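You operate a simulated robot arm through the tools that you are given. There is no shell and no other tool. Be economical: measure what you need, move in short steps, check, and stop when the job is done.

You run a simulated two-armed robot. Do the job below in one go: nothing can be reset, and whatever is moved stays where it is left.

TASK
Put the orange dropper bottle from the top of the far table on the hexagon tile there and the blue dropper bottle on the top of the brown mat. Put the stopper from the top of the far table on the far half of the side table. Stack the clay slab labelled "N07" from the top of the far table on top of the clay slab marked "C21". Open the left yellow door, take the round can marked "paste" from the top shelf of the yellow cabinet and leave it on the glazed tile on the top of the far table, then shut the door. The order is free. Set down upright: dropper bottle.

It is judged by the outcome, as a careful person would: the job done as asked, and still so three seconds after it is handed in. It fails if anything else is knocked over, pushed out of place, dropped, spilled or broken. Lids that push on must go on centred and level and be pressed home; caps that screw on are set level and turned clockwise until they are tight.

THE ROBOT
Two 6-joint arms with two-finger grippers on one trunk, on a base that drives. Base frame: it is fixed to the floor where the robot stands at the start and does not move with it; the origin is under the middle of the robot, x ahead of it, y to its left, z up; the surface under the hand at the start is at about z = 0.95. Lengths are in m, angles in degrees, forces in N, time in s.
The left shoulder is at the start at [0.03, 0.178, 1.138], the right one opposite. With the tool pointing down near the work surface each hand reaches from about 0.46 to 0.84 m from the robot's upright axis, wherever it stands, measured 20 degrees to its own side. Places, roughly: clay slab [0.75, 0.5, 1]; dropper bottle [0.5, 0.25, 1]; far half of the side table [1.8, -1.9, 0.8]; glazed tile (12x12x1 cm) [2.3, 0.7, 1]; hexagon tile [0.75, 0.5, 1]; left yellow door [-1.6, 0.5, 0.8]; round can [-1.75, 0.5, 1.25]; stopper (4x4x4 cm) [0.7, 0, 1]; top of the brown mat (29x24 cm) [1.44, -3.82, 0.88]. Payload 2.54 kg a hand.
Tool frame (each hand has its own): the origin (TCP) lies between the finger pads and is the grasp point; the fingertips stand 0.03 m ahead of it; z points along the fingers, y is the line along which they close. The gripper opens to 0.116 m. The gripper's body begins 0.095 m behind the TCP.
Orientation is told as [roll, pitch, yaw] about the base's x, y, z axes, in that order, counted from this pose: with the fingers straight down and closing along the base's y, the tool's x points along the base's -x, its y along +y and its z along -z.

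THE INTERFACE
- The arms move only by the tool nudge_tool. It takes "left_rows", "right_rows" or both (then of equal length, played together; a hand with none holds still); each is text: rows parted by semicolons, each of 6 numbers parted by spaces: the shift along the tool's x, y, z in units of 150 mm (1.0 is 150 mm), then the turn, a rotation vector about the tool's x, y, z in units of 45 degrees (1.0 is 45 degrees). In form: x y z rx ry rz; .... A call has 1 to 10 rows; each row is the pose to reach, as a shift and turn from the pose commanded when the call began, along the tool's axes at that moment. "left_hand" and "right_hand" are, for a hand that has rows, the gripper command, from -1 (fully open) to 1 (shut), values between in proportion, set as the call begins (left out, the last holds). A call with a number of a shift or a turn outside -1 to 1 is refused whole. Rows are played at 5 a second. More than 0.05 m and 8.6 degrees between two rows, or a gripper value outside its range, and nothing of the call is played. A pose out of reach is approached as far as the arm can. The call stops where the force on the tool passes 40 N (or 10 N more than at its start, if that is more) or the arm is blocked; 0.2 s more then pass. Each finger travels about 0.153 m/s and halts on what it meets, pressing with about 34 N; the grip force reading is that of the motor and also rises with nothing between the fingers. The clock runs only during rows and for 0.2 s after the last one: add rows that repeat a pose to give the fingers time. It gives the time, the measured TCP pose, the force on the tool (base axes), the opening and the grip force at its end, in the units of the frame above (readings bear some noise), with the torque about the TCP (base axes, N m) and any sound that the robot's microphone picked up.
- Cameras (640 x 400 px; columns grow to the right, rows downward): "scene" is now at [0.042, 0.0334, 1.8598]; the picture's right is [0.42, -0.91, 0.00], its down [-0.67, -0.31, -0.67] and it looks along [0.61, 0.28, -0.74] (base axes); focal length 271 px, centre (320, 200). "left" rides on the left gripper at [0.069, 0.015, -0.122] in its tool frame; the picture's right is [-0.21, 0.98, 0.00], its down [-0.83, -0.18, -0.53] and it looks along [-0.52, -0.11, 0.85] (tool axes); focal length 251 px, centre (320, 200). "right" rides on the right gripper at [0.069, -0.015, -0.122] in its tool frame; the picture's right is [0.21, 0.98, 0.00], its down [-0.83, 0.18, -0.53] and it looks along [-0.52, 0.11, 0.85] (tool axes); focal length 251 px, centre (320, 200). There is no depth. A picture from a camera that has moved, and an enlarged one, comes with that camera's place and axes in the base frame and with its lens.
- camera(camera): a new picture of that camera. No time passes.
- raise_lower(by): slides the trunk up (or, below 0, down) by that many m; the arms and the scene camera ride with it, the base frame stays. It gives what a move gives, with no picture.
- drive_base(legs): drives the robot by 1 to 6 legs, each [ahead, left, turn to the left] in m, m and degrees, along the robot's own axes; the way and the turn of a leg run together, so that a leg with both is an arc; at most 1.5 m and 180 degrees a leg. The arms and the cameras ride along, it lands a little off, and it stops where it bumps. It gives what a move gives.
- head_to(pan, tilt): turns the head with the scene camera to pan (to the left, within 143 degrees either way) and tilt (down, from -29 to 69), counted from straight ahead of the robot. It gives what a move gives.
- inspect(camera, box): a new picture of the part [left, top, right, bottom] of that camera's present view, enlarged. No time passes.
- close_job(): hands the job in; it is judged then, once.

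Go step by step. Nothing tells you exact positions but the pictures and the camera data: compare them with the known pose of the tool, close in by small moves and look again before you grip or let go. The budget is 186 turns and 158 pictures, counting those below and the enlarged ones. Unless the task says otherwise, let go and move clear before handing in.

The tools are called after "Call:" as a command line: name --argument value ..., lists and objects as JSON in quotes. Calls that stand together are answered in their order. nudge_tool: Moves the arms, as the interface text tells. Its arguments: {"type":"object","properties":{"left_rows":{"type":"string"},"left_hand":{"type":"number"},"right_rows":{"type":"string"},"right_hand":{"type":"number"}},"required":[]} The other tools are called the same way: raise_lower (by) slides the trunk up or down; drive_base (legs) drives the base; head_to (pan, tilt) turns the head that bears the scene camera; camera (camera) takes a picture; inspect (camera, box) takes an enlarged picture of a part of a camera's view; close_job () hands the job in.

At the start:

```text
t: 0.0
left_position: [0.3916, 0.4131, 1.2319]
left_tcp_rot: [0.0, -0.1, 0.1]
left_force: [-0.4, -1.6, -0.4]
left_wrist_torque: [-0.02, -0.01, 0.0]
left_width: 0.1159
left_gripper_force: 0.1
right_position: [0.4294, -0.005, 1.262]
right_tcp_rot: [0.0, 0.0, 0.0]
right_force: [-0.4, 0.3, -0.1]
right_wrist_torque: [0.0, 0.02, 0.03]
right_width: 0.1158
right_gripper_force: 0.1
trunk travel left (down, up): [-0.35, 0.19]
robot x, y, heading: [-0.0038, -0.0006, 0.2]
head pan, tilt: [25.1, 47.7]
```

scene: 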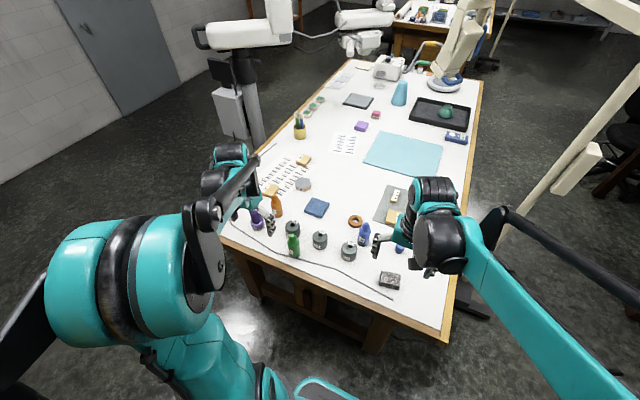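
right: 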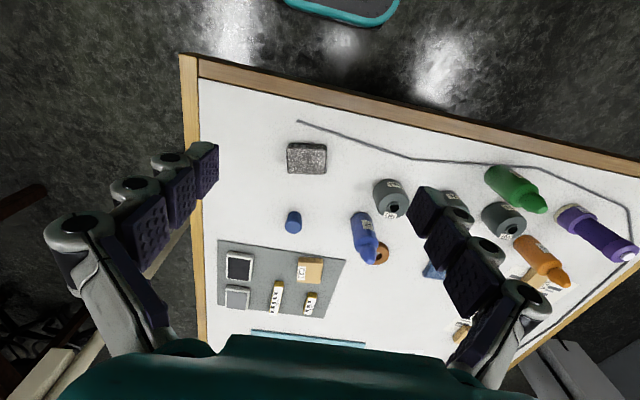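
left: 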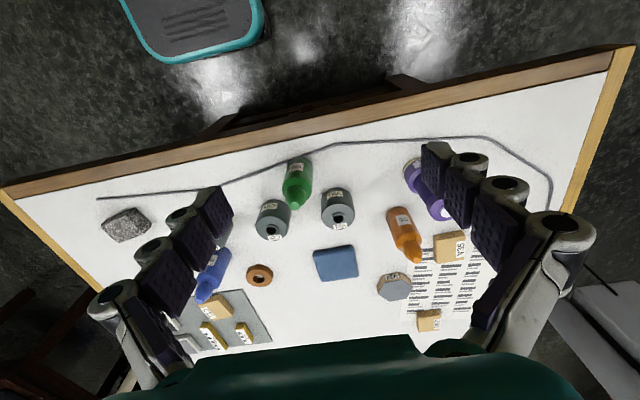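

I see the far table in front of me with bottles, slabs and a stopper on it. First I take a closer look at labels and positions.

Call:
inspect --camera "scene" --box '[220, 140, 420, 300]'

Call:
inspect --camera "left" --box '[340, 130, 560, 350]'

Call:
inspect --camera "right" --box '[210, 120, 430, 340]'

Call:
inspect --camera "scene" --box '[280, 40, 500, 180]'

```text
2.50 times, centred on (320, 220) of scene
camera zoom: at [0.042, 0.0334, 1.8598], right [0.42, -0.91, 0.0], down [-0.67, -0.31, -0.67], along [0.61, 0.28, -0.74], focal length 678 px, centre (320, 150)
```

zoom: 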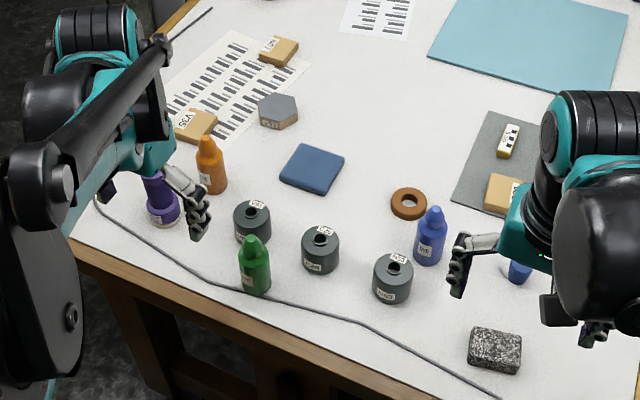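

```text
1.82 times, centred on (450, 240) of left
camera zoom: at [0.3226, 0.4282, 1.3518], right [0.21, 0.98, 0.0], down [0.83, -0.18, 0.53], along [0.52, -0.11, -0.85], focal length 457 px, centre (84, 127)
```

zoom: 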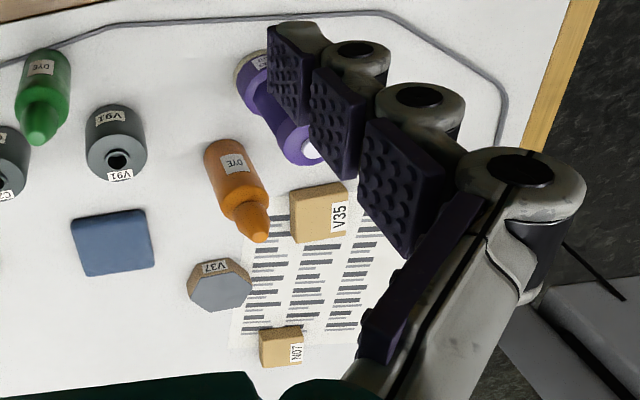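

```text
1.82 times, centred on (320, 230) of right
camera zoom: at [0.359, -0.0212, 1.3842], right [-0.21, 0.98, 0.0], down [0.83, 0.18, 0.53], along [0.52, 0.11, -0.85], focal length 457 px, centre (320, 146)
```

zoom: 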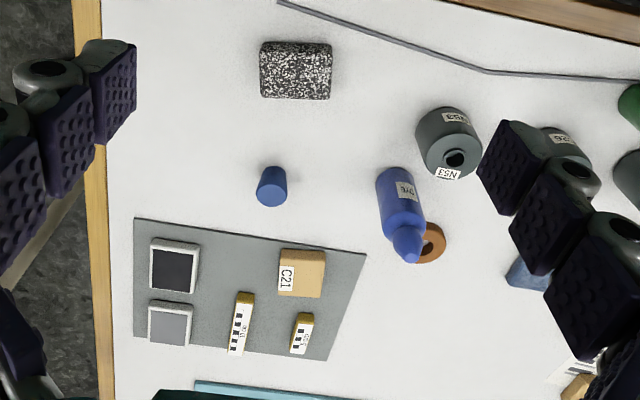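

```text
2.86 times, centred on (390, 110) of scene
camera zoom: at [0.042, 0.0334, 1.8598], right [0.42, -0.91, 0.0], down [-0.67, -0.31, -0.67], along [0.61, 0.28, -0.74], focal length 775 px, centre (120, 457)
```

zoom: 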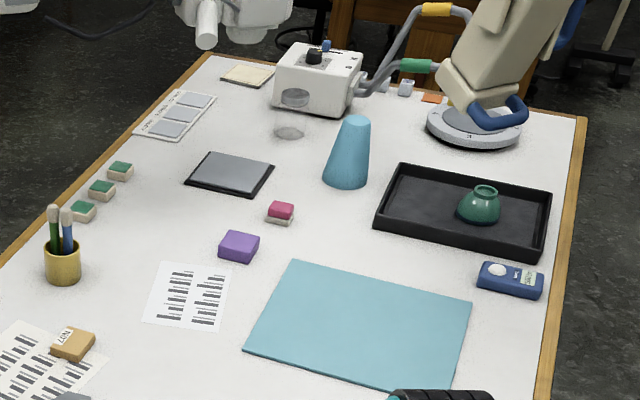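

The near table matches "far table". Now I survey the rest of the room.

Call:
head_to --pan -50 --tilt 15

Call:
camera --camera "scene"

Call:
head_to --pan -110 --tilt 25

Call:
camera --camera "scene"

Call:
head_to --pan 140 --tilt 20

Call:
camera --camera "scene"

Call:
head_to --pan 60 --tilt 25

Call:
camera --camera "scene"

Call:
head_to --pan 0 --tilt 30

Call:
camera --camera "scene"

```text
t: 1.5
left_position: [0.3924, 0.4138, 1.2305]
left_tcp_rot: [0.0, -0.1, -0.1]
left_force: [-0.3, 0.1, -0.7]
left_wrist_torque: [0.03, 0.0, -0.02]
left_width: 0.116
left_gripper_force: 0.0
right_position: [0.4289, -0.0058, 1.2614]
right_tcp_rot: [0.0, 0.1, 0.0]
right_force: [-0.4, -0.8, -0.5]
right_wrist_torque: [-0.03, 0.02, -0.02]
right_width: 0.1159
right_gripper_force: 0.1
trunk travel left (down, up): [-0.35, 0.19]
robot x, y, heading: [-0.0036, 0.0008, 0.2]
head pan, tilt: [-50.0, 15.0]
```

```text
150 pictures are left
camera scene: at [0.0305, -0.0716, 1.9104], right [-0.77, -0.64, 0.0], down [-0.17, 0.2, -0.97], along [0.62, -0.74, -0.26], focal length 271 px, centre (320, 200)
```

scene: 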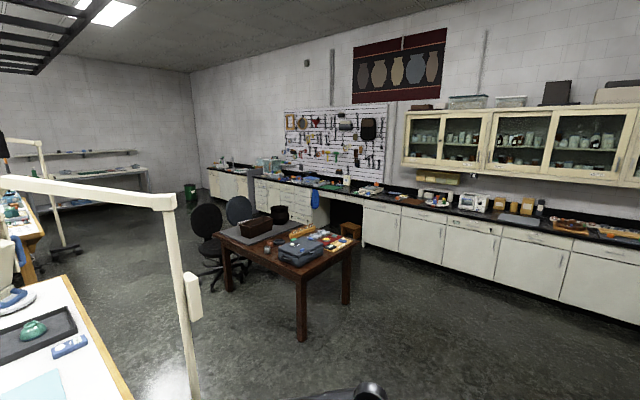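

```text
t: 2.8
left_position: [0.3923, 0.4136, 1.2317]
left_tcp_rot: [0.1, 0.0, 0.0]
left_force: [0.7, 0.2, 0.4]
left_wrist_torque: [0.01, -0.02, 0.0]
left_width: 0.1156
left_gripper_force: 0.0
right_position: [0.4298, -0.0054, 1.2622]
right_tcp_rot: [0.0, -0.1, 0.0]
right_force: [0.0, -0.4, -0.9]
right_wrist_torque: [-0.01, -0.04, -0.02]
right_width: 0.116
right_gripper_force: 0.1
trunk travel left (down, up): [-0.35, 0.19]
robot x, y, heading: [-0.001, -0.004, -0.2]
head pan, tilt: [-110.0, 25.0]
```

```text
149 pictures are left
camera scene: at [-0.0611, -0.0867, 1.8942], right [-0.94, 0.34, 0.0], down [0.14, 0.4, -0.91], along [-0.31, -0.85, -0.42], focal length 271 px, centre (320, 200)
```

scene: 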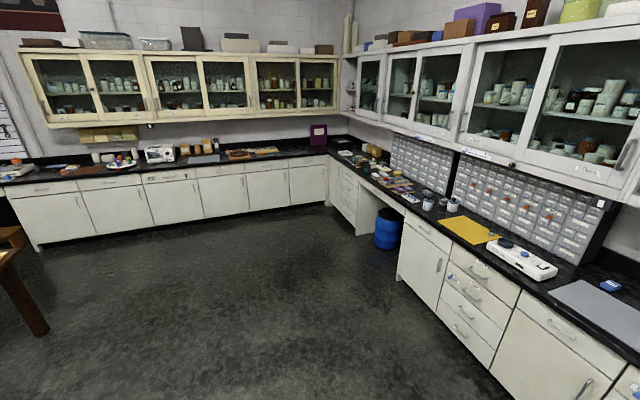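

```text
t: 6.3
left_position: [0.3919, 0.4135, 1.2316]
left_tcp_rot: [0.0, 0.1, 0.1]
left_force: [-0.1, 0.1, 0.1]
left_wrist_torque: [-0.02, 0.0, -0.01]
left_width: 0.1161
left_gripper_force: 0.1
right_position: [0.43, -0.0046, 1.263]
right_tcp_rot: [0.0, 0.0, 0.1]
right_force: [0.2, 0.1, -0.3]
right_wrist_torque: [-0.03, 0.0, -0.01]
right_width: 0.1159
right_gripper_force: 0.0
trunk travel left (down, up): [-0.35, 0.19]
robot x, y, heading: [-0.0029, 0.0002, 0.1]
head pan, tilt: [140.0, 20.0]
```

```text
148 pictures are left
camera scene: at [-0.101, 0.0598, 1.9023], right [0.64, 0.77, 0.0], down [0.26, -0.22, -0.94], along [-0.72, 0.6, -0.34], focal length 271 px, centre (320, 200)
```

scene: 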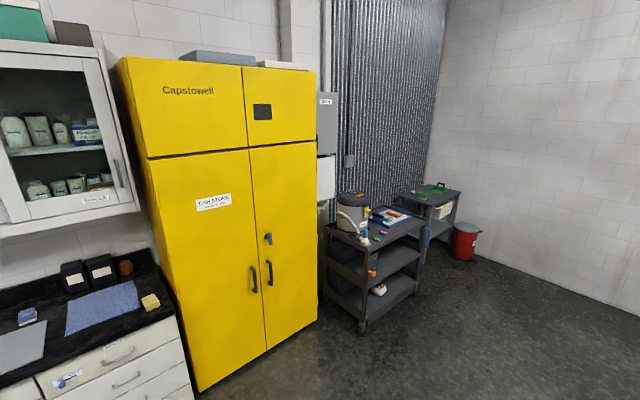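

```text
t: 7.8
left_position: [0.3915, 0.4144, 1.2316]
left_tcp_rot: [0.1, 0.0, 0.1]
left_force: [-0.4, 0.7, 0.2]
left_wrist_torque: [-0.01, 0.01, 0.03]
left_width: 0.1162
left_gripper_force: 0.0
right_position: [0.4309, -0.0057, 1.2619]
right_tcp_rot: [0.0, 0.0, 0.0]
right_force: [-0.5, -0.4, -0.2]
right_wrist_torque: [0.02, 0.03, -0.04]
right_width: 0.1159
right_gripper_force: 0.0
trunk travel left (down, up): [-0.35, 0.19]
robot x, y, heading: [-0.0029, 0.0026, 0.1]
head pan, tilt: [60.0, 25.0]
```

```text
147 pictures are left
camera scene: at [0.0163, 0.0798, 1.8942], right [0.87, -0.5, 0.0], down [-0.21, -0.37, -0.91], along [0.45, 0.79, -0.42], focal length 271 px, centre (320, 200)
```

scene: 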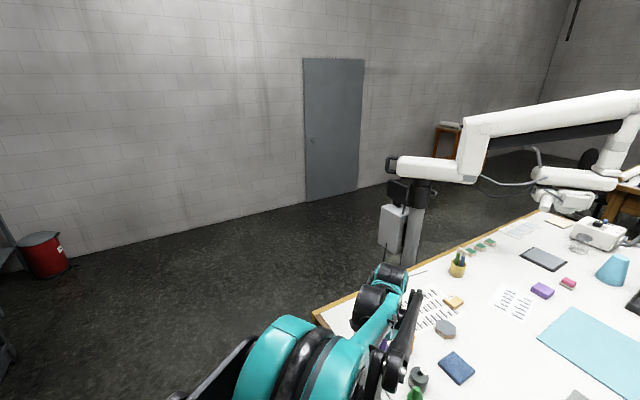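

```text
t: 9.1
left_position: [0.3915, 0.4135, 1.2329]
left_tcp_rot: [0.0, 0.0, 0.0]
left_force: [-0.9, 0.2, 1.0]
left_wrist_torque: [0.01, 0.01, 0.02]
left_width: 0.1161
left_gripper_force: 0.1
right_position: [0.428, -0.0062, 1.2617]
right_tcp_rot: [0.0, 0.0, -0.1]
right_force: [0.7, 0.4, 0.1]
right_wrist_torque: [-0.01, 0.02, -0.02]
right_width: 0.1159
right_gripper_force: 0.1
trunk travel left (down, up): [-0.35, 0.19]
robot x, y, heading: [-0.0006, -0.0015, -0.1]
head pan, tilt: [0.0, 30.0]
```

```text
146 pictures are left
camera scene: at [0.0608, 0.0, 1.8862], right [0.0, -1.0, 0.0], down [-0.5, 0.0, -0.87], along [0.87, 0.0, -0.5], focal length 271 px, centre (320, 200)
```

scene: 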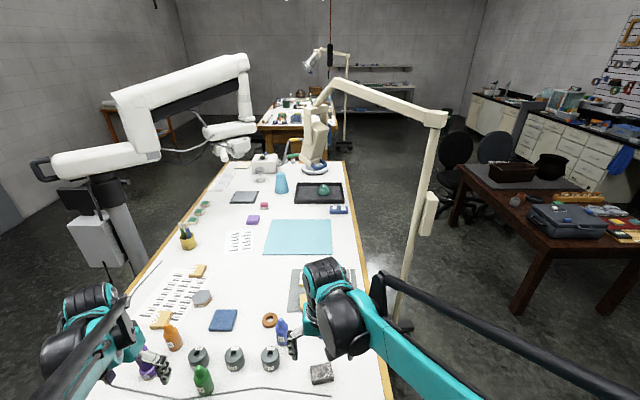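

Table spans about x 0.42–2.4, y −0.22–0.75. I check the clearance between base and table before edging closer, and look at the white robot's stand.

Call:
head_to --pan 0 --tilt 69

Call:
camera --camera "scene"

Call:
head_to --pan 38 --tilt 35

Call:
camera --camera "scene"

```text
t: 10.2
left_position: [0.3927, 0.4141, 1.2319]
left_tcp_rot: [0.0, 0.0, 0.0]
left_force: [0.0, 0.0, 0.0]
left_wrist_torque: [0.0, -0.03, -0.04]
left_width: 0.116
left_gripper_force: 0.0
right_position: [0.4296, -0.0042, 1.262]
right_tcp_rot: [0.0, 0.0, 0.0]
right_force: [0.2, -0.4, 0.4]
right_wrist_torque: [-0.01, -0.02, 0.02]
right_width: 0.1162
right_gripper_force: 0.1
trunk travel left (down, up): [-0.35, 0.19]
robot x, y, heading: [-0.0028, -0.0002, 0.1]
head pan, tilt: [0.0, 68.8]
```

```text
145 pictures are left
camera scene: at [0.0263, -0.0001, 1.8348], right [0.0, -1.0, 0.0], down [-0.93, 0.0, -0.36], along [0.36, 0.0, -0.93], focal length 271 px, centre (320, 200)
```

scene: 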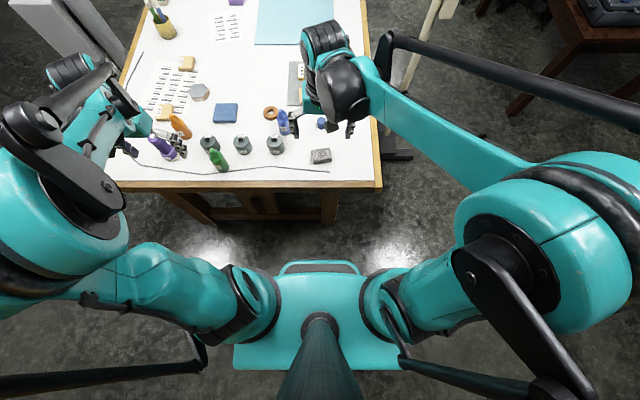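

```text
t: 11.2
left_position: [0.3927, 0.4142, 1.2315]
left_tcp_rot: [0.0, 0.1, 0.0]
left_force: [-0.7, 0.2, -0.7]
left_wrist_torque: [0.03, 0.01, -0.02]
left_width: 0.1158
left_gripper_force: 0.1
right_position: [0.4289, -0.0061, 1.2611]
right_tcp_rot: [0.1, 0.0, 0.0]
right_force: [0.0, 0.1, 0.3]
right_wrist_torque: [0.02, -0.02, -0.04]
right_width: 0.1161
right_gripper_force: 0.0
trunk travel left (down, up): [-0.35, 0.19]
robot x, y, heading: [-0.001, -0.0018, -0.0]
head pan, tilt: [38.0, 35.0]
```

```text
144 pictures are left
camera scene: at [0.0398, 0.054, 1.8783], right [0.62, -0.79, 0.0], down [-0.45, -0.35, -0.82], along [0.65, 0.5, -0.57], focal length 271 px, centre (320, 200)
```

scene: 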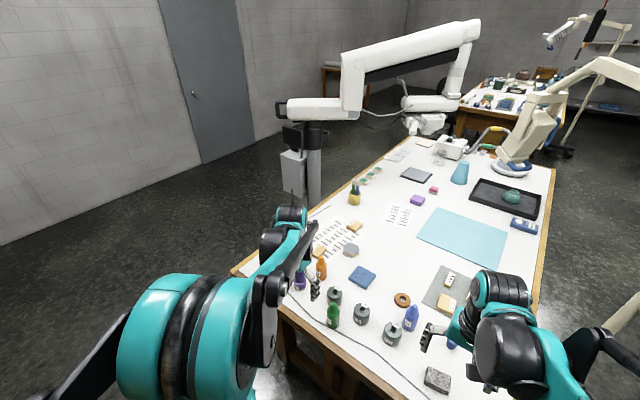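

Base edge is about 0.17 m short of the table edge. I move a bit forward and left so the left arm can reach the orange bottle and the hexagon tile.

Call:
drive_base --legs '[[0.11, 0.2, 0]]'

Call:
camera --camera "left"

Call:
camera --camera "scene"

```text
t: 12.9
left_position: [0.5014, 0.613, 1.2311]
left_tcp_rot: [0.0, 0.0, 0.1]
left_force: [-0.3, 0.4, -0.3]
left_wrist_torque: [0.02, 0.02, -0.01]
left_width: 0.1161
left_gripper_force: 0.0
right_position: [0.5399, 0.1932, 1.2617]
right_tcp_rot: [0.0, 0.0, 0.1]
right_force: [-1.3, 0.3, 0.3]
right_wrist_torque: [0.0, -0.01, 0.0]
right_width: 0.1162
right_gripper_force: 0.2
trunk travel left (down, up): [-0.35, 0.19]
robot x, y, heading: [0.1121, 0.1982, 0.3]
head pan, tilt: [38.0, 35.0]
```

```text
143 pictures are left
camera left: at [0.4329, 0.6275, 1.3517], right [0.21, 0.98, 0.0], down [0.83, -0.18, 0.53], along [0.52, -0.11, -0.85], focal length 251 px, centre (320, 200)
```

left: 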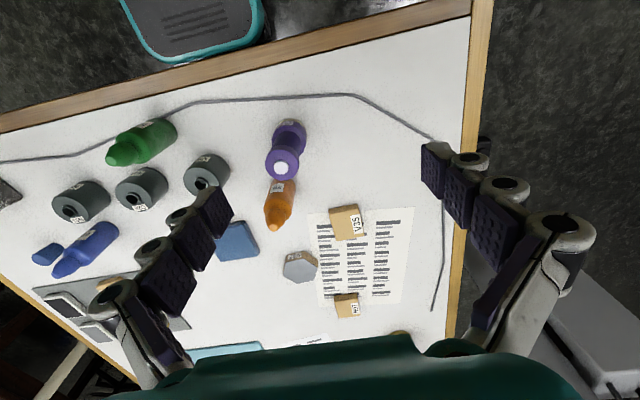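

```text
142 pictures are left
camera scene: at [0.1506, 0.2531, 1.8784], right [0.62, -0.79, 0.0], down [-0.45, -0.35, -0.82], along [0.64, 0.51, -0.57], focal length 271 px, centre (320, 200)
```

scene: 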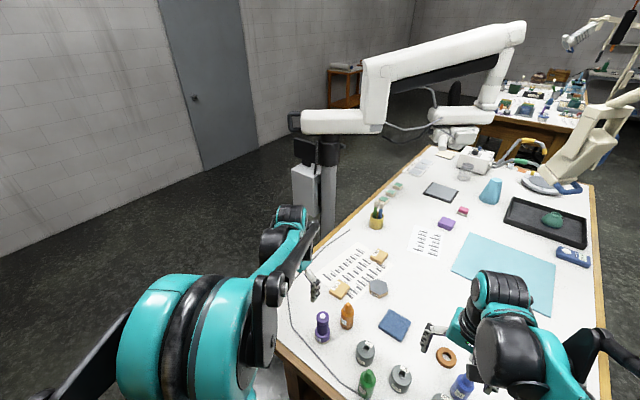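

Orange bottle base is about (0.634, 0.516), height ~0.12; hexagon about (0.82, 0.50). I move the left hand above the bottle.

Call:
nudge_tool --left_rows "-0.22 -0.16 0.1 0 0 0;-0.44 -0.32 0.2 0 0 0;-0.66 -0.48 0.3 0 0 0;-0.88 -0.64 0.4 0 0 0;-0.88 -0.64 0.4 0 0 0" --left_hand -1

Call:
camera --camera "left"

```text
t: 14.1
left_position: [0.6323, 0.5155, 1.17]
left_tcp_rot: [0.0, -0.1, 0.1]
left_force: [-0.7, 0.5, -0.8]
left_wrist_torque: [-0.01, -0.03, -0.05]
left_width: 0.116
left_gripper_force: 0.1
right_position: [0.5395, 0.194, 1.2626]
right_tcp_rot: [0.0, -0.1, 0.1]
right_force: [-0.4, 0.1, 0.2]
right_wrist_torque: [0.0, -0.01, 0.0]
right_width: 0.1161
right_gripper_force: 0.0
trunk travel left (down, up): [-0.35, 0.19]
robot x, y, heading: [0.1125, 0.2002, 0.1]
head pan, tilt: [38.0, 35.0]
```

```text
141 pictures are left
camera left: at [0.5624, 0.5304, 1.2904], right [0.21, 0.98, 0.0], down [0.83, -0.18, 0.53], along [0.52, -0.11, -0.84], focal length 251 px, centre (320, 200)
```

left: 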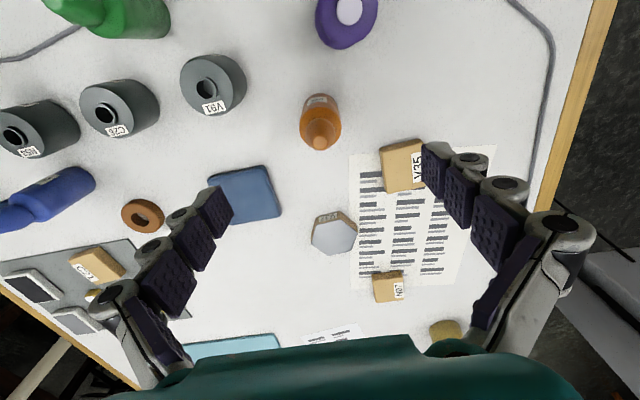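

The hand is centred over the bottle; lowering around it.

Call:
nudge_tool --left_rows "-0.02 0 0.25 0 0 0;-0.02 0 0.5 0 0 0;-0.02 0 0.75 0 0 0;-0.02 0 1.0 0 0 0;-0.02 0 1.0 0 0 0"

Call:
camera --camera "left"

```text
t: 15.3
left_position: [0.6365, 0.5152, 1.0211]
left_tcp_rot: [0.0, 0.0, 0.1]
left_force: [-0.1, -0.4, -0.2]
left_wrist_torque: [0.01, 0.02, 0.02]
left_width: 0.1161
left_gripper_force: 0.1
right_position: [0.54, 0.1934, 1.2618]
right_tcp_rot: [-0.1, 0.0, 0.1]
right_force: [-0.2, -0.8, 0.7]
right_wrist_torque: [0.03, -0.02, 0.02]
right_width: 0.116
right_gripper_force: 0.1
trunk travel left (down, up): [-0.35, 0.19]
robot x, y, heading: [0.1116, 0.2004, -0.1]
head pan, tilt: [38.0, 35.0]
```

```text
140 pictures are left
camera left: at [0.5665, 0.5298, 1.141], right [0.21, 0.98, 0.0], down [0.83, -0.18, 0.53], along [0.52, -0.11, -0.85], focal length 251 px, centre (320, 200)
```

left: 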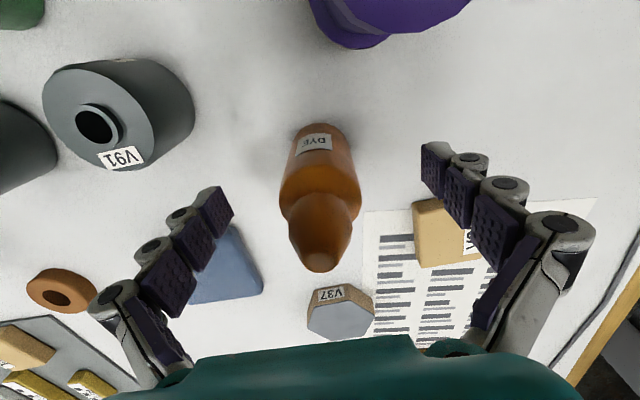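

Call:
nudge_tool --left_rows "0 0 0.19 0 0 0;0 0 0.19 0 0 0"

Call:
nudge_tool --left_rows "0 0 0 0 0 0;0 0 0 0 0 0;0 0 0 0 0 0;0 0 0 0 0 0" --left_hand 1

Call:
camera --camera "left"

```text
t: 15.9
left_position: [0.6359, 0.5168, 0.9931]
left_tcp_rot: [0.0, -0.1, 0.1]
left_force: [-0.9, -0.3, 1.2]
left_wrist_torque: [0.04, -0.04, 0.0]
left_width: 0.1162
left_gripper_force: 0.1
right_position: [0.5389, 0.1927, 1.2621]
right_tcp_rot: [0.0, 0.0, 0.0]
right_force: [0.4, 0.2, 0.7]
right_wrist_torque: [0.01, 0.02, 0.02]
right_width: 0.1159
right_gripper_force: 0.2
trunk travel left (down, up): [-0.35, 0.19]
robot x, y, heading: [0.1116, 0.1959, 0.1]
head pan, tilt: [38.0, 35.0]
```

```text
t: 16.9
left_position: [0.6379, 0.5163, 0.9929]
left_tcp_rot: [0.0, 0.0, 0.1]
left_force: [0.3, -0.2, -0.2]
left_wrist_torque: [0.01, 0.03, 0.0]
left_width: 0.0446
left_gripper_force: 33.9
right_position: [0.5404, 0.193, 1.2623]
right_tcp_rot: [0.1, 0.1, 0.1]
right_force: [-0.4, -0.3, 0.4]
right_wrist_torque: [-0.02, 0.04, 0.0]
right_width: 0.1159
right_gripper_force: 0.0
trunk travel left (down, up): [-0.35, 0.19]
robot x, y, heading: [0.1083, 0.1977, 0.2]
head pan, tilt: [38.0, 35.0]
```

```text
139 pictures are left
camera left: at [0.5678, 0.5312, 1.1125], right [0.21, 0.98, 0.0], down [0.83, -0.18, 0.53], along [0.52, -0.11, -0.85], focal length 251 px, centre (320, 200)
```

left: 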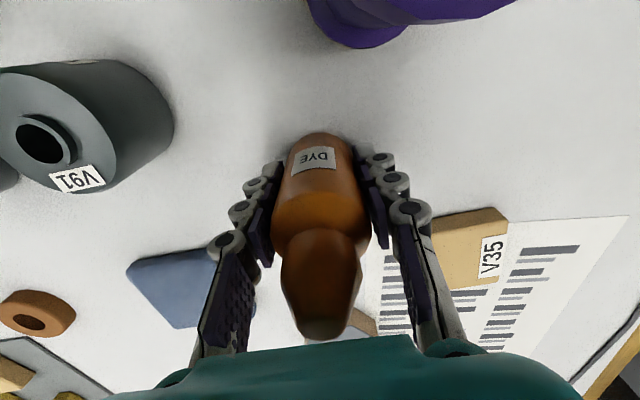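

Gripped. Lift and carry toward the hexagon at about (0.836, 0.497).

Call:
nudge_tool --left_rows "0 0 -0.25 0 0 0;0 0 -0.5 0 0 0;-0.25 -0.03 -0.6 0 0 0;-0.5 -0.06 -0.6 0 0 0;-0.75 -0.09 -0.6 0 0 0;-1 -0.12 -0.6 0 0 0;-1 -0.12 -0.6 0 0 0"

Call:
camera --camera "left"

Call:
inspect --camera "scene" --box '[300, 220, 440, 360]'

```text
t: 18.5
left_position: [0.788, 0.4973, 1.0834]
left_tcp_rot: [0.0, 0.0, 0.1]
left_force: [-0.6, -0.2, -0.3]
left_wrist_torque: [-0.01, 0.0, 0.0]
left_width: 0.0445
left_gripper_force: 34.2
right_position: [0.54, 0.1943, 1.2621]
right_tcp_rot: [-0.2, 0.0, 0.0]
right_force: [-0.8, -0.6, 0.7]
right_wrist_torque: [-0.01, -0.01, -0.03]
right_width: 0.1159
right_gripper_force: 0.0
trunk travel left (down, up): [-0.35, 0.19]
robot x, y, heading: [0.1105, 0.1997, 0.1]
head pan, tilt: [38.0, 35.0]
```

```text
138 pictures are left
camera left: at [0.7173, 0.5115, 1.2041], right [0.21, 0.98, 0.0], down [0.83, -0.18, 0.53], along [0.52, -0.11, -0.85], focal length 251 px, centre (320, 200)
```

left: 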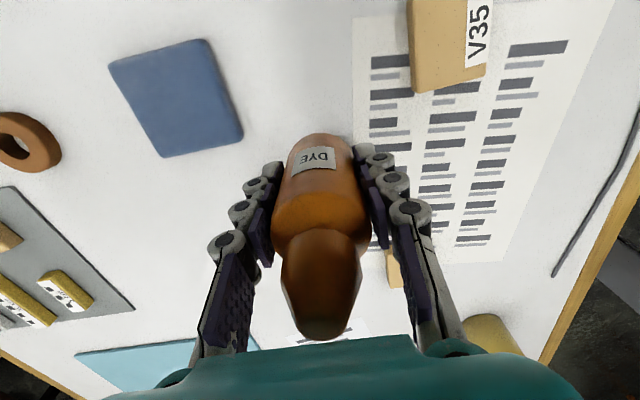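

```text
2.86 times, centred on (370, 290) of scene
camera zoom: at [0.149, 0.253, 1.8784], right [0.62, -0.79, 0.0], down [-0.45, -0.35, -0.82], along [0.65, 0.51, -0.57], focal length 775 px, centre (177, -57)
```

zoom: 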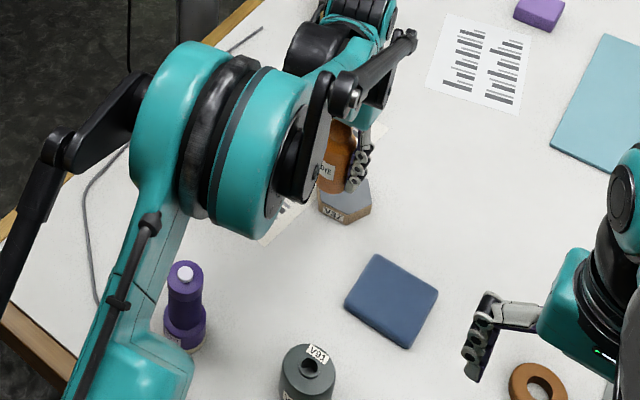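

Call:
nudge_tool --left_rows "-0.16 0.01 0 0 0 0;-0.32 0.015 0 0 0 0;-0.32 0.015 0.2 0 0 0;-0.32 0.015 0.36 0 0 0;-0.32 0.015 0.36 0 0 0"

Call:
camera --camera "left"

Call:
inspect --camera "scene" --box '[300, 220, 440, 360]'

```text
t: 19.7
left_position: [0.8357, 0.501, 1.0299]
left_tcp_rot: [0.0, 0.1, 0.2]
left_force: [0.1, -0.3, -0.8]
left_wrist_torque: [-0.02, -0.02, -0.01]
left_width: 0.0447
left_gripper_force: 33.1
right_position: [0.5399, 0.1935, 1.2618]
right_tcp_rot: [0.0, 0.1, 0.1]
right_force: [-0.8, -0.3, -0.2]
right_wrist_torque: [-0.01, -0.02, -0.02]
right_width: 0.1159
right_gripper_force: 0.1
trunk travel left (down, up): [-0.35, 0.19]
robot x, y, heading: [0.1125, 0.1964, 0.3]
head pan, tilt: [38.0, 35.0]
```

```text
136 pictures are left
camera left: at [0.766, 0.5154, 1.1496], right [0.21, 0.98, 0.0], down [0.83, -0.18, 0.53], along [0.52, -0.11, -0.85], focal length 251 px, centre (320, 200)
```

left: 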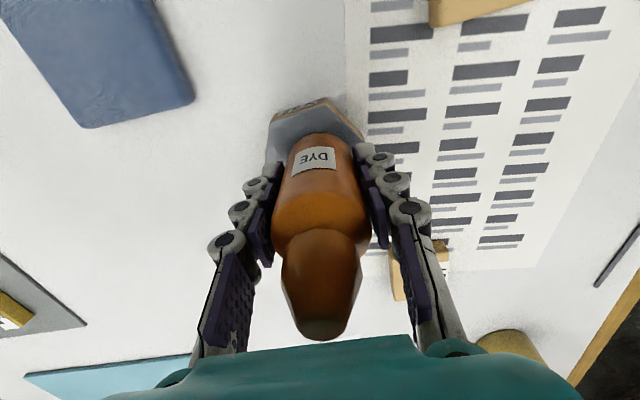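

```text
2.86 times, centred on (370, 290) of scene
camera zoom: at [0.1503, 0.2527, 1.8784], right [0.62, -0.79, 0.0], down [-0.45, -0.35, -0.82], along [0.64, 0.51, -0.57], focal length 775 px, centre (177, -57)
```

zoom: 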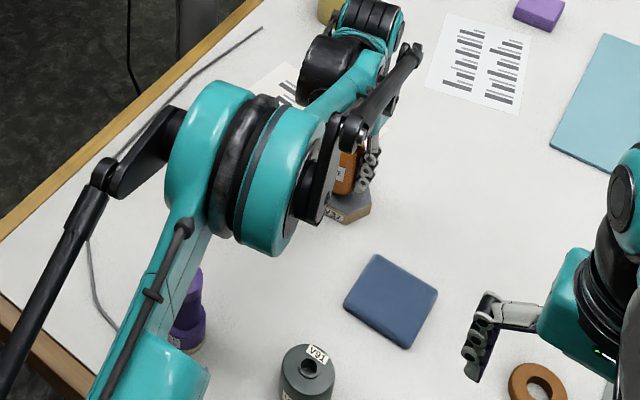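

Call:
nudge_tool --left_rows "0 0 0.03 0 0 0;0 0 0.06 0 0 0;0 0 0.09 0 0 0;0 0 0.09 0 0 0"

```text
t: 20.7
left_position: [0.8357, 0.4995, 1.016]
left_tcp_rot: [0.0, 0.0, 0.1]
left_force: [1.7, 1.1, 7.4]
left_wrist_torque: [0.02, -0.04, -0.01]
left_width: 0.0442
left_gripper_force: 33.9
right_position: [0.5411, 0.1933, 1.2625]
right_tcp_rot: [0.0, 0.0, 0.2]
right_force: [0.7, 0.0, -0.5]
right_wrist_torque: [0.02, 0.02, 0.03]
right_width: 0.1161
right_gripper_force: 0.2
trunk travel left (down, up): [-0.35, 0.19]
robot x, y, heading: [0.1139, 0.2008, -0.1]
head pan, tilt: [38.0, 35.0]
```

Contact with the tile (7 N). Release and lift straight up.

Call:
nudge_tool --left_rows "0 0 0 0 0 0;0 0 0 0 0 0;0 0 0 0 0 0" --left_hand -0.5

Call:
nudge_tool --left_rows "0 0 -0.2 0 0 0;0 0 -0.5 0 0 0;0 0 -0.8 0 0 0;0 0 -1 0 0 0;0 0 -1 0 0 0" --left_hand -1

Call:
camera --camera "left"

```text
t: 21.5
left_position: [0.8368, 0.5013, 1.016]
left_tcp_rot: [0.0, -0.1, 0.1]
left_force: [-0.1, -0.1, 1.1]
left_wrist_torque: [0.0, -0.04, 0.0]
left_width: 0.087
left_gripper_force: 0.0
right_position: [0.5404, 0.1934, 1.2626]
right_tcp_rot: [0.0, 0.0, 0.2]
right_force: [-0.5, 0.2, 0.1]
right_wrist_torque: [-0.02, -0.02, 0.01]
right_width: 0.1162
right_gripper_force: 0.0
trunk travel left (down, up): [-0.35, 0.19]
robot x, y, heading: [0.1142, 0.1966, 0.1]
head pan, tilt: [38.0, 35.0]
```

```text
t: 22.7
left_position: [0.8357, 0.5026, 1.1653]
left_tcp_rot: [0.0, 0.0, 0.2]
left_force: [0.1, 0.3, -0.2]
left_wrist_torque: [0.01, -0.03, 0.04]
left_width: 0.1161
left_gripper_force: 0.1
right_position: [0.541, 0.194, 1.2621]
right_tcp_rot: [-0.1, 0.0, 0.1]
right_force: [0.2, 0.0, -0.2]
right_wrist_torque: [0.01, 0.02, 0.01]
right_width: 0.1161
right_gripper_force: 0.1
trunk travel left (down, up): [-0.35, 0.19]
robot x, y, heading: [0.1123, 0.1961, 0.1]
head pan, tilt: [38.0, 35.0]
```

```text
134 pictures are left
camera left: at [0.7656, 0.5167, 1.2862], right [0.21, 0.98, 0.0], down [0.83, -0.18, 0.53], along [0.52, -0.11, -0.85], focal length 251 px, centre (320, 200)
```

left: 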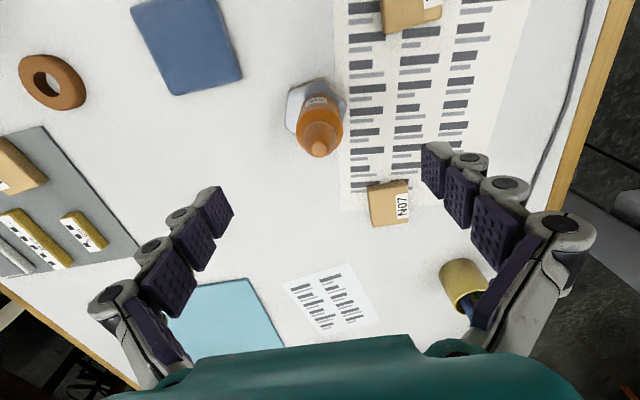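

Orange bottle stands on the hexagon. N07 is at about (0.985, 0.574), beyond vertical reach; I shift the robot left and will reach with a tilted hand.

Call:
drive_base --legs '[[0.0, 0.24, 0]]'

Call:
nudge_tool --left_rows "-0.1 -0.2 0 0 -0.15 0;-0.2 -0.4 0 0 -0.3 0;-0.3 -0.6 0 0 -0.45 0;-0.4 -0.8 0 0 -0.55 0;-0.5 -1 0 0 -0.55 0;-0.5 -1 0 0 -0.55 0"

Call:
camera --camera "left"

```text
t: 24.5
left_position: [0.8366, 0.7424, 1.1659]
left_tcp_rot: [0.0, 0.0, -0.2]
left_force: [-0.3, 0.5, 0.0]
left_wrist_torque: [-0.02, 0.02, 0.01]
left_width: 0.1161
left_gripper_force: 0.0
right_position: [0.5406, 0.4346, 1.2635]
right_tcp_rot: [0.1, 0.0, -0.3]
right_force: [0.1, -0.3, 0.4]
right_wrist_torque: [0.01, -0.03, -0.04]
right_width: 0.116
right_gripper_force: 0.0
trunk travel left (down, up): [-0.35, 0.19]
robot x, y, heading: [0.1089, 0.4421, -0.4]
head pan, tilt: [38.0, 35.0]
```

```text
t: 25.9
left_position: [0.912, 0.5898, 1.1669]
left_tcp_rot: [0.0, -24.8, -0.2]
left_force: [0.0, 0.1, 1.0]
left_wrist_torque: [0.03, 0.01, -0.04]
left_width: 0.116
left_gripper_force: 0.1
right_position: [0.5405, 0.436, 1.2625]
right_tcp_rot: [0.0, 0.0, -0.2]
right_force: [-0.1, -0.3, 0.1]
right_wrist_torque: [0.0, -0.04, 0.01]
right_width: 0.1159
right_gripper_force: 0.1
trunk travel left (down, up): [-0.35, 0.19]
robot x, y, heading: [0.1116, 0.4416, -0.1]
head pan, tilt: [38.0, 35.0]
```

```text
133 pictures are left
camera left: at [0.7966, 0.6043, 1.2456], right [0.2, 0.98, 0.09], down [0.53, -0.18, 0.83], along [0.83, -0.12, -0.55], focal length 251 px, centre (320, 200)
```

left: 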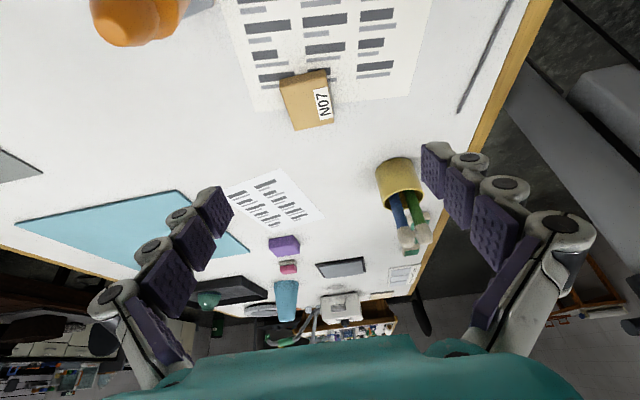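

N07 sits at (0.983, 0.573), square to the axes. Approach along the tilted tool.

Call:
nudge_tool --left_rows "0.02 -0.113 0.2 0 0 0;0.04 -0.113 0.4 0 0 0;0.06 -0.113 0.6 0 0 0;0.085 -0.113 0.8 0 0 0;0.085 -0.113 0.886 0 0 0;0.085 -0.113 0.886 0 0 0"

Call:
camera --camera "left"

Call:
camera --camera "scene"

```text
t: 27.3
left_position: [0.9551, 0.5747, 1.0394]
left_tcp_rot: [0.0, -24.8, -0.2]
left_force: [1.2, 0.0, 0.7]
left_wrist_torque: [0.03, 0.01, -0.03]
left_width: 0.1162
left_gripper_force: 0.1
right_position: [0.5411, 0.4357, 1.2619]
right_tcp_rot: [-0.1, 0.0, -0.2]
right_force: [0.0, -0.1, 0.6]
right_wrist_torque: [0.05, -0.01, -0.01]
right_width: 0.1161
right_gripper_force: 0.0
trunk travel left (down, up): [-0.35, 0.19]
robot x, y, heading: [0.1153, 0.4436, -0.1]
head pan, tilt: [38.0, 35.0]
```

```text
132 pictures are left
camera left: at [0.8409, 0.5894, 1.119], right [0.2, 0.98, 0.09], down [0.53, -0.18, 0.83], along [0.83, -0.12, -0.55], focal length 251 px, centre (320, 200)
```

left: 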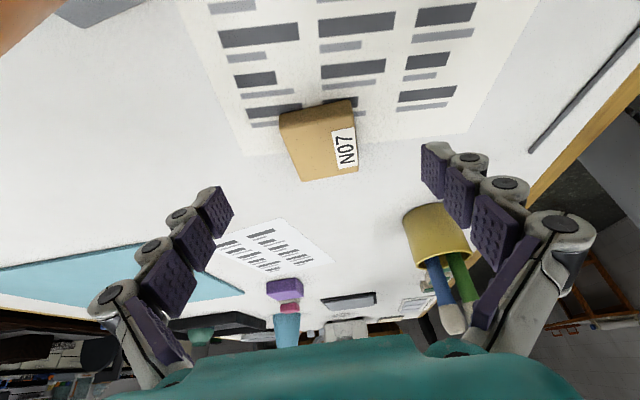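

```text
131 pictures are left
camera scene: at [0.1511, 0.4959, 1.8784], right [0.61, -0.79, 0.0], down [-0.45, -0.35, -0.82], along [0.65, 0.5, -0.57], focal length 271 px, centre (320, 200)
```

scene: 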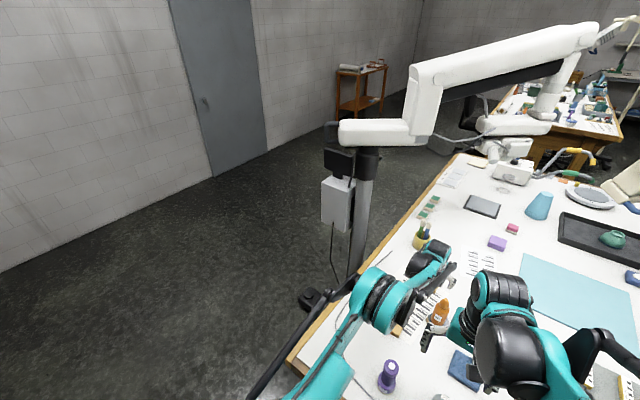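

Call:
nudge_tool --left_rows "0.02 0.015 0.15 0 0 0;0.04 0.015 0.28 0 0 0;0.04 0.015 0.35 0 0 0;0.04 0.015 0.35 0 0 0"

Call:
camera --camera "left"

```text
t: 28.3
left_position: [0.9716, 0.5784, 0.9893]
left_tcp_rot: [-0.1, -24.8, -0.2]
left_force: [0.6, -0.6, -0.4]
left_wrist_torque: [0.01, 0.01, -0.02]
left_width: 0.1162
left_gripper_force: 0.0
right_position: [0.5399, 0.4355, 1.2629]
right_tcp_rot: [0.0, 0.0, -0.2]
right_force: [0.9, 0.3, 0.1]
right_wrist_torque: [0.01, 0.01, 0.02]
right_width: 0.1158
right_gripper_force: 0.1
trunk travel left (down, up): [-0.35, 0.19]
robot x, y, heading: [0.113, 0.4442, -0.2]
head pan, tilt: [38.0, 35.0]
```

```text
130 pictures are left
camera left: at [0.8575, 0.5923, 1.0705], right [0.2, 0.98, 0.09], down [0.53, -0.18, 0.83], along [0.83, -0.12, -0.55], focal length 251 px, centre (320, 200)
```

left: 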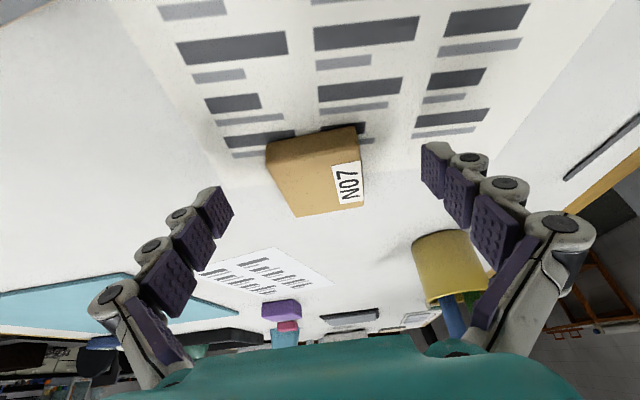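

Call:
nudge_tool --left_rows "0 0 0 0 0 0;0 0 0 0 0 0;0 0 0 0 0 0;0 0 0 0 0 0" --left_hand 1

Call:
nudge_tool --left_rows "-0.04 0 -0.1 0 0 0;-0.08 0 -0.2 0 0 0;-0.12 0 -0.3 0 0 0;-0.12 0 -0.3 0 0 0"

Call:
camera --camera "left"

```text
t: 29.3
left_position: [0.9722, 0.5774, 0.9913]
left_tcp_rot: [0.0, -24.8, -0.2]
left_force: [0.8, -0.4, 2.1]
left_wrist_torque: [-0.09, -0.3, -0.02]
left_width: 0.0569
left_gripper_force: 34.0
right_position: [0.5402, 0.4338, 1.2619]
right_tcp_rot: [0.1, 0.0, -0.2]
right_force: [0.9, -0.1, 1.2]
right_wrist_torque: [0.03, 0.01, -0.01]
right_width: 0.1159
right_gripper_force: 0.0
trunk travel left (down, up): [-0.35, 0.19]
robot x, y, heading: [0.1108, 0.444, -0.2]
head pan, tilt: [38.0, 35.0]
```

```text
t: 30.3
left_position: [0.9701, 0.5767, 1.0385]
left_tcp_rot: [0.0, -24.6, -0.2]
left_force: [0.0, -0.4, -1.7]
left_wrist_torque: [0.0, 0.06, -0.02]
left_width: 0.057
left_gripper_force: 33.8
right_position: [0.5418, 0.4357, 1.2616]
right_tcp_rot: [-0.1, 0.1, -0.1]
right_force: [-0.2, 0.0, 0.1]
right_wrist_torque: [0.02, 0.02, -0.02]
right_width: 0.116
right_gripper_force: 0.0
trunk travel left (down, up): [-0.35, 0.19]
robot x, y, heading: [0.1135, 0.4415, -0.1]
head pan, tilt: [38.0, 35.0]
```

```text
129 pictures are left
camera left: at [0.8554, 0.5914, 1.119], right [0.2, 0.98, 0.09], down [0.53, -0.18, 0.83], along [0.83, -0.12, -0.55], focal length 251 px, centre (320, 200)
```

left: 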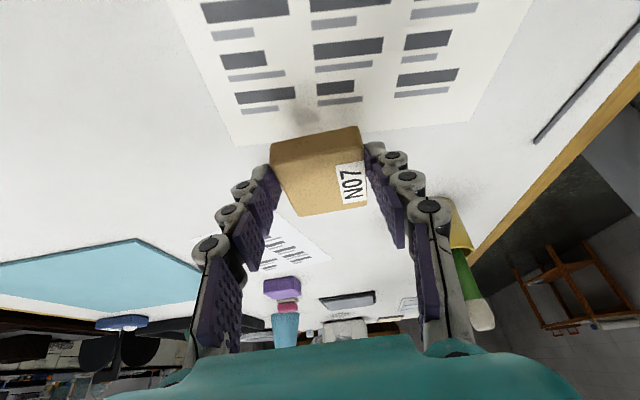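

N07 is held. Raise, level the hand and retract, then drive right toward C21.

Call:
nudge_tool --left_rows "-0.1 0 -0.24 0 0 0;-0.2 0 -0.48 0 0 0;-0.336 0 -0.726 0 0 0;-0.336 0 -0.726 0 0 0"

Call:
nudge_tool --left_rows "0.11 0 -0.16 0 0.1 0;0.22 0 -0.32 0 0.2 0;0.33 0 -0.48 0 0.3 0;0.44 0 -0.64 0 0.4 0;0.55 0 -0.8 0 0.5 0;0.656 0 -0.964 0 0.55 0;0.656 0 -0.964 0 0.55 0"

Call:
drive_base --legs '[[0.0, -0.56, 0]]'

Call:
camera --camera "left"

Call:
head_to --pan 0 --tilt 55

Call:
camera --camera "scene"

```text
t: 31.3
left_position: [0.9696, 0.5774, 1.1581]
left_tcp_rot: [0.0, -24.7, -0.3]
left_force: [0.0, 0.5, -1.6]
left_wrist_torque: [0.03, 0.06, -0.01]
left_width: 0.0574
left_gripper_force: 34.1
right_position: [0.5414, 0.4358, 1.2615]
right_tcp_rot: [-0.1, 0.0, -0.3]
right_force: [0.3, 0.5, 0.3]
right_wrist_torque: [0.02, 0.03, -0.02]
right_width: 0.1163
right_gripper_force: 0.1
trunk travel left (down, up): [-0.35, 0.19]
robot x, y, heading: [0.1083, 0.4419, -0.4]
head pan, tilt: [38.0, 35.0]
```

```text
t: 32.9
left_position: [0.8192, 0.5786, 1.2481]
left_tcp_rot: [0.0, 0.1, -0.2]
left_force: [1.3, 0.1, -2.1]
left_wrist_torque: [0.03, 0.05, 0.01]
left_width: 0.057
left_gripper_force: 34.1
right_position: [0.5413, 0.4349, 1.2606]
right_tcp_rot: [0.0, 0.1, -0.2]
right_force: [-0.7, -0.5, -0.6]
right_wrist_torque: [0.03, 0.0, -0.01]
right_width: 0.1162
right_gripper_force: 0.1
trunk travel left (down, up): [-0.35, 0.19]
robot x, y, heading: [0.11, 0.4427, -0.5]
head pan, tilt: [38.0, 35.0]
```

```text
t: 36.2
left_position: [0.8173, 0.0137, 1.2494]
left_tcp_rot: [0.0, 0.0, 0.1]
left_force: [-0.4, 0.2, -0.7]
left_wrist_torque: [0.0, 0.04, -0.03]
left_width: 0.0567
left_gripper_force: 34.4
right_position: [0.5411, -0.1313, 1.262]
right_tcp_rot: [0.0, 0.0, 0.1]
right_force: [0.3, -0.2, -0.1]
right_wrist_torque: [0.02, 0.02, 0.0]
right_width: 0.1161
right_gripper_force: 0.1
trunk travel left (down, up): [-0.35, 0.19]
robot x, y, heading: [0.1092, -0.1264, 0.1]
head pan, tilt: [38.0, 35.0]
```

```text
128 pictures are left
camera left: at [0.7486, 0.0276, 1.3691], right [0.21, 0.98, 0.0], down [0.83, -0.18, 0.53], along [0.52, -0.11, -0.85], focal length 251 px, centre (320, 200)
```

left: 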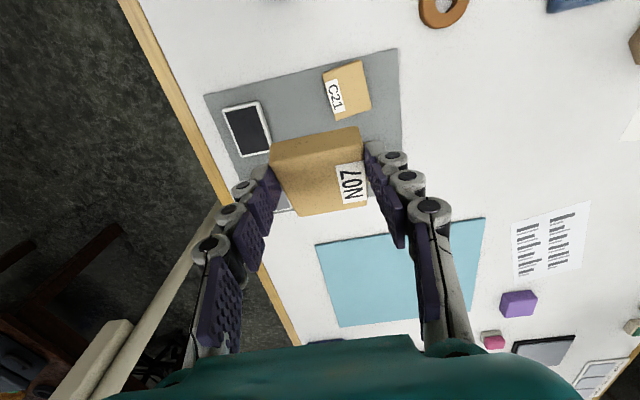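

```text
t: 37.2
left_position: [0.8177, 0.0138, 1.2482]
left_tcp_rot: [0.1, 0.0, 0.1]
left_force: [-0.4, -0.2, -1.4]
left_wrist_torque: [-0.01, 0.01, 0.0]
left_width: 0.0574
left_gripper_force: 33.7
right_position: [0.5414, -0.1312, 1.2623]
right_tcp_rot: [0.0, 0.0, 0.1]
right_force: [0.5, -0.9, -0.8]
right_wrist_torque: [0.02, 0.03, 0.01]
right_width: 0.1159
right_gripper_force: 0.0
trunk travel left (down, up): [-0.35, 0.19]
robot x, y, heading: [0.1131, -0.1279, 0.1]
head pan, tilt: [0.0, 55.0]
```

```text
127 pictures are left
camera scene: at [0.1537, -0.1272, 1.8502], right [0.0, -1.0, 0.0], down [-0.82, 0.0, -0.57], along [0.57, 0.0, -0.82], focal length 271 px, centre (320, 200)
```

scene: 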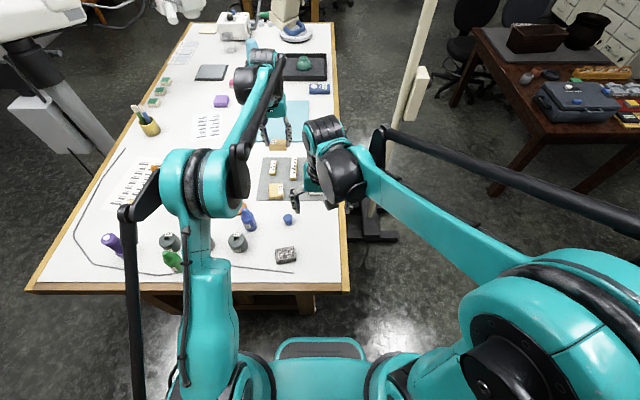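

C21's top centre is about (0.815, 0.056). I re-tilt the hand to −25° so N07 lies flat and descend above C21.

Call:
nudge_tool --left_rows "0.01 0.06 0.1 0 -0.11 0;0.02 0.12 0.2 0 -0.22 0;0.03 0.18 0.35 0 -0.33 0;0.04 0.24 0.55 0 -0.44 0;0.06 0.291 0.75 0 -0.55 0;0.06 0.291 0.9 0 -0.55 0;0.06 0.291 0.9 0 -0.55 0"

Call:
camera --camera "left"

Call:
inspect --camera "scene" --box '[210, 120, 350, 220]'

```text
t: 38.8
left_position: [0.8094, 0.0559, 1.1137]
left_tcp_rot: [0.0, -24.8, 0.1]
left_force: [0.6, -0.1, -2.2]
left_wrist_torque: [0.03, 0.0, 0.04]
left_width: 0.0567
left_gripper_force: 33.7
right_position: [0.5398, -0.1316, 1.2613]
right_tcp_rot: [-0.1, -0.1, 0.1]
right_force: [-0.6, -0.3, 0.3]
right_wrist_torque: [0.02, 0.0, 0.01]
right_width: 0.1158
right_gripper_force: 0.0
trunk travel left (down, up): [-0.35, 0.19]
robot x, y, heading: [0.11, -0.1304, 0.0]
head pan, tilt: [0.0, 55.0]
```

```text
126 pictures are left
camera left: at [0.6945, 0.0699, 1.1933], right [0.19, 0.98, 0.09], down [0.53, -0.18, 0.83], along [0.83, -0.11, -0.55], focal length 251 px, centre (320, 200)
```

left: 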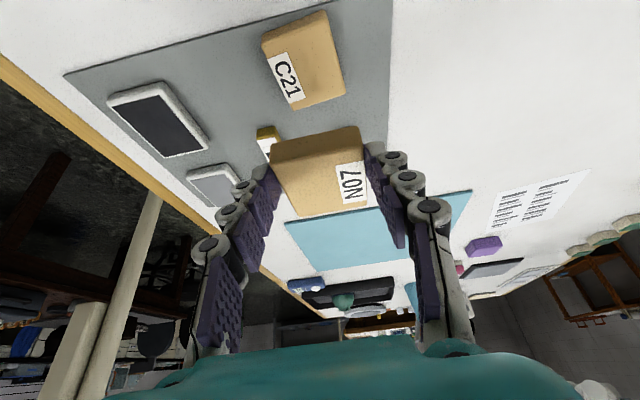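

```text
4.00 times, centred on (280, 170) of scene
camera zoom: at [0.1528, -0.1271, 1.8502], right [0.0, -1.0, 0.0], down [-0.82, 0.0, -0.57], along [0.57, 0.0, -0.82], focal length 1085 px, centre (480, 320)
```

zoom: 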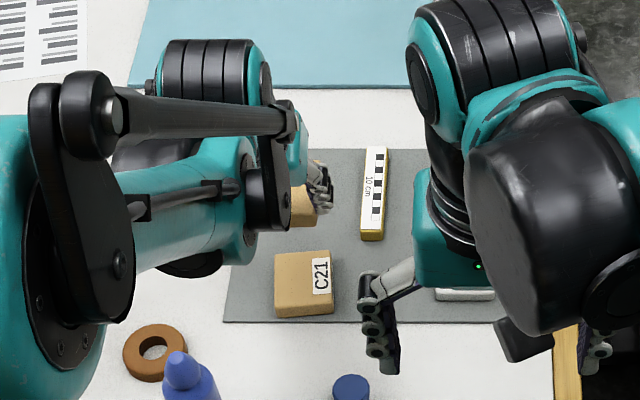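

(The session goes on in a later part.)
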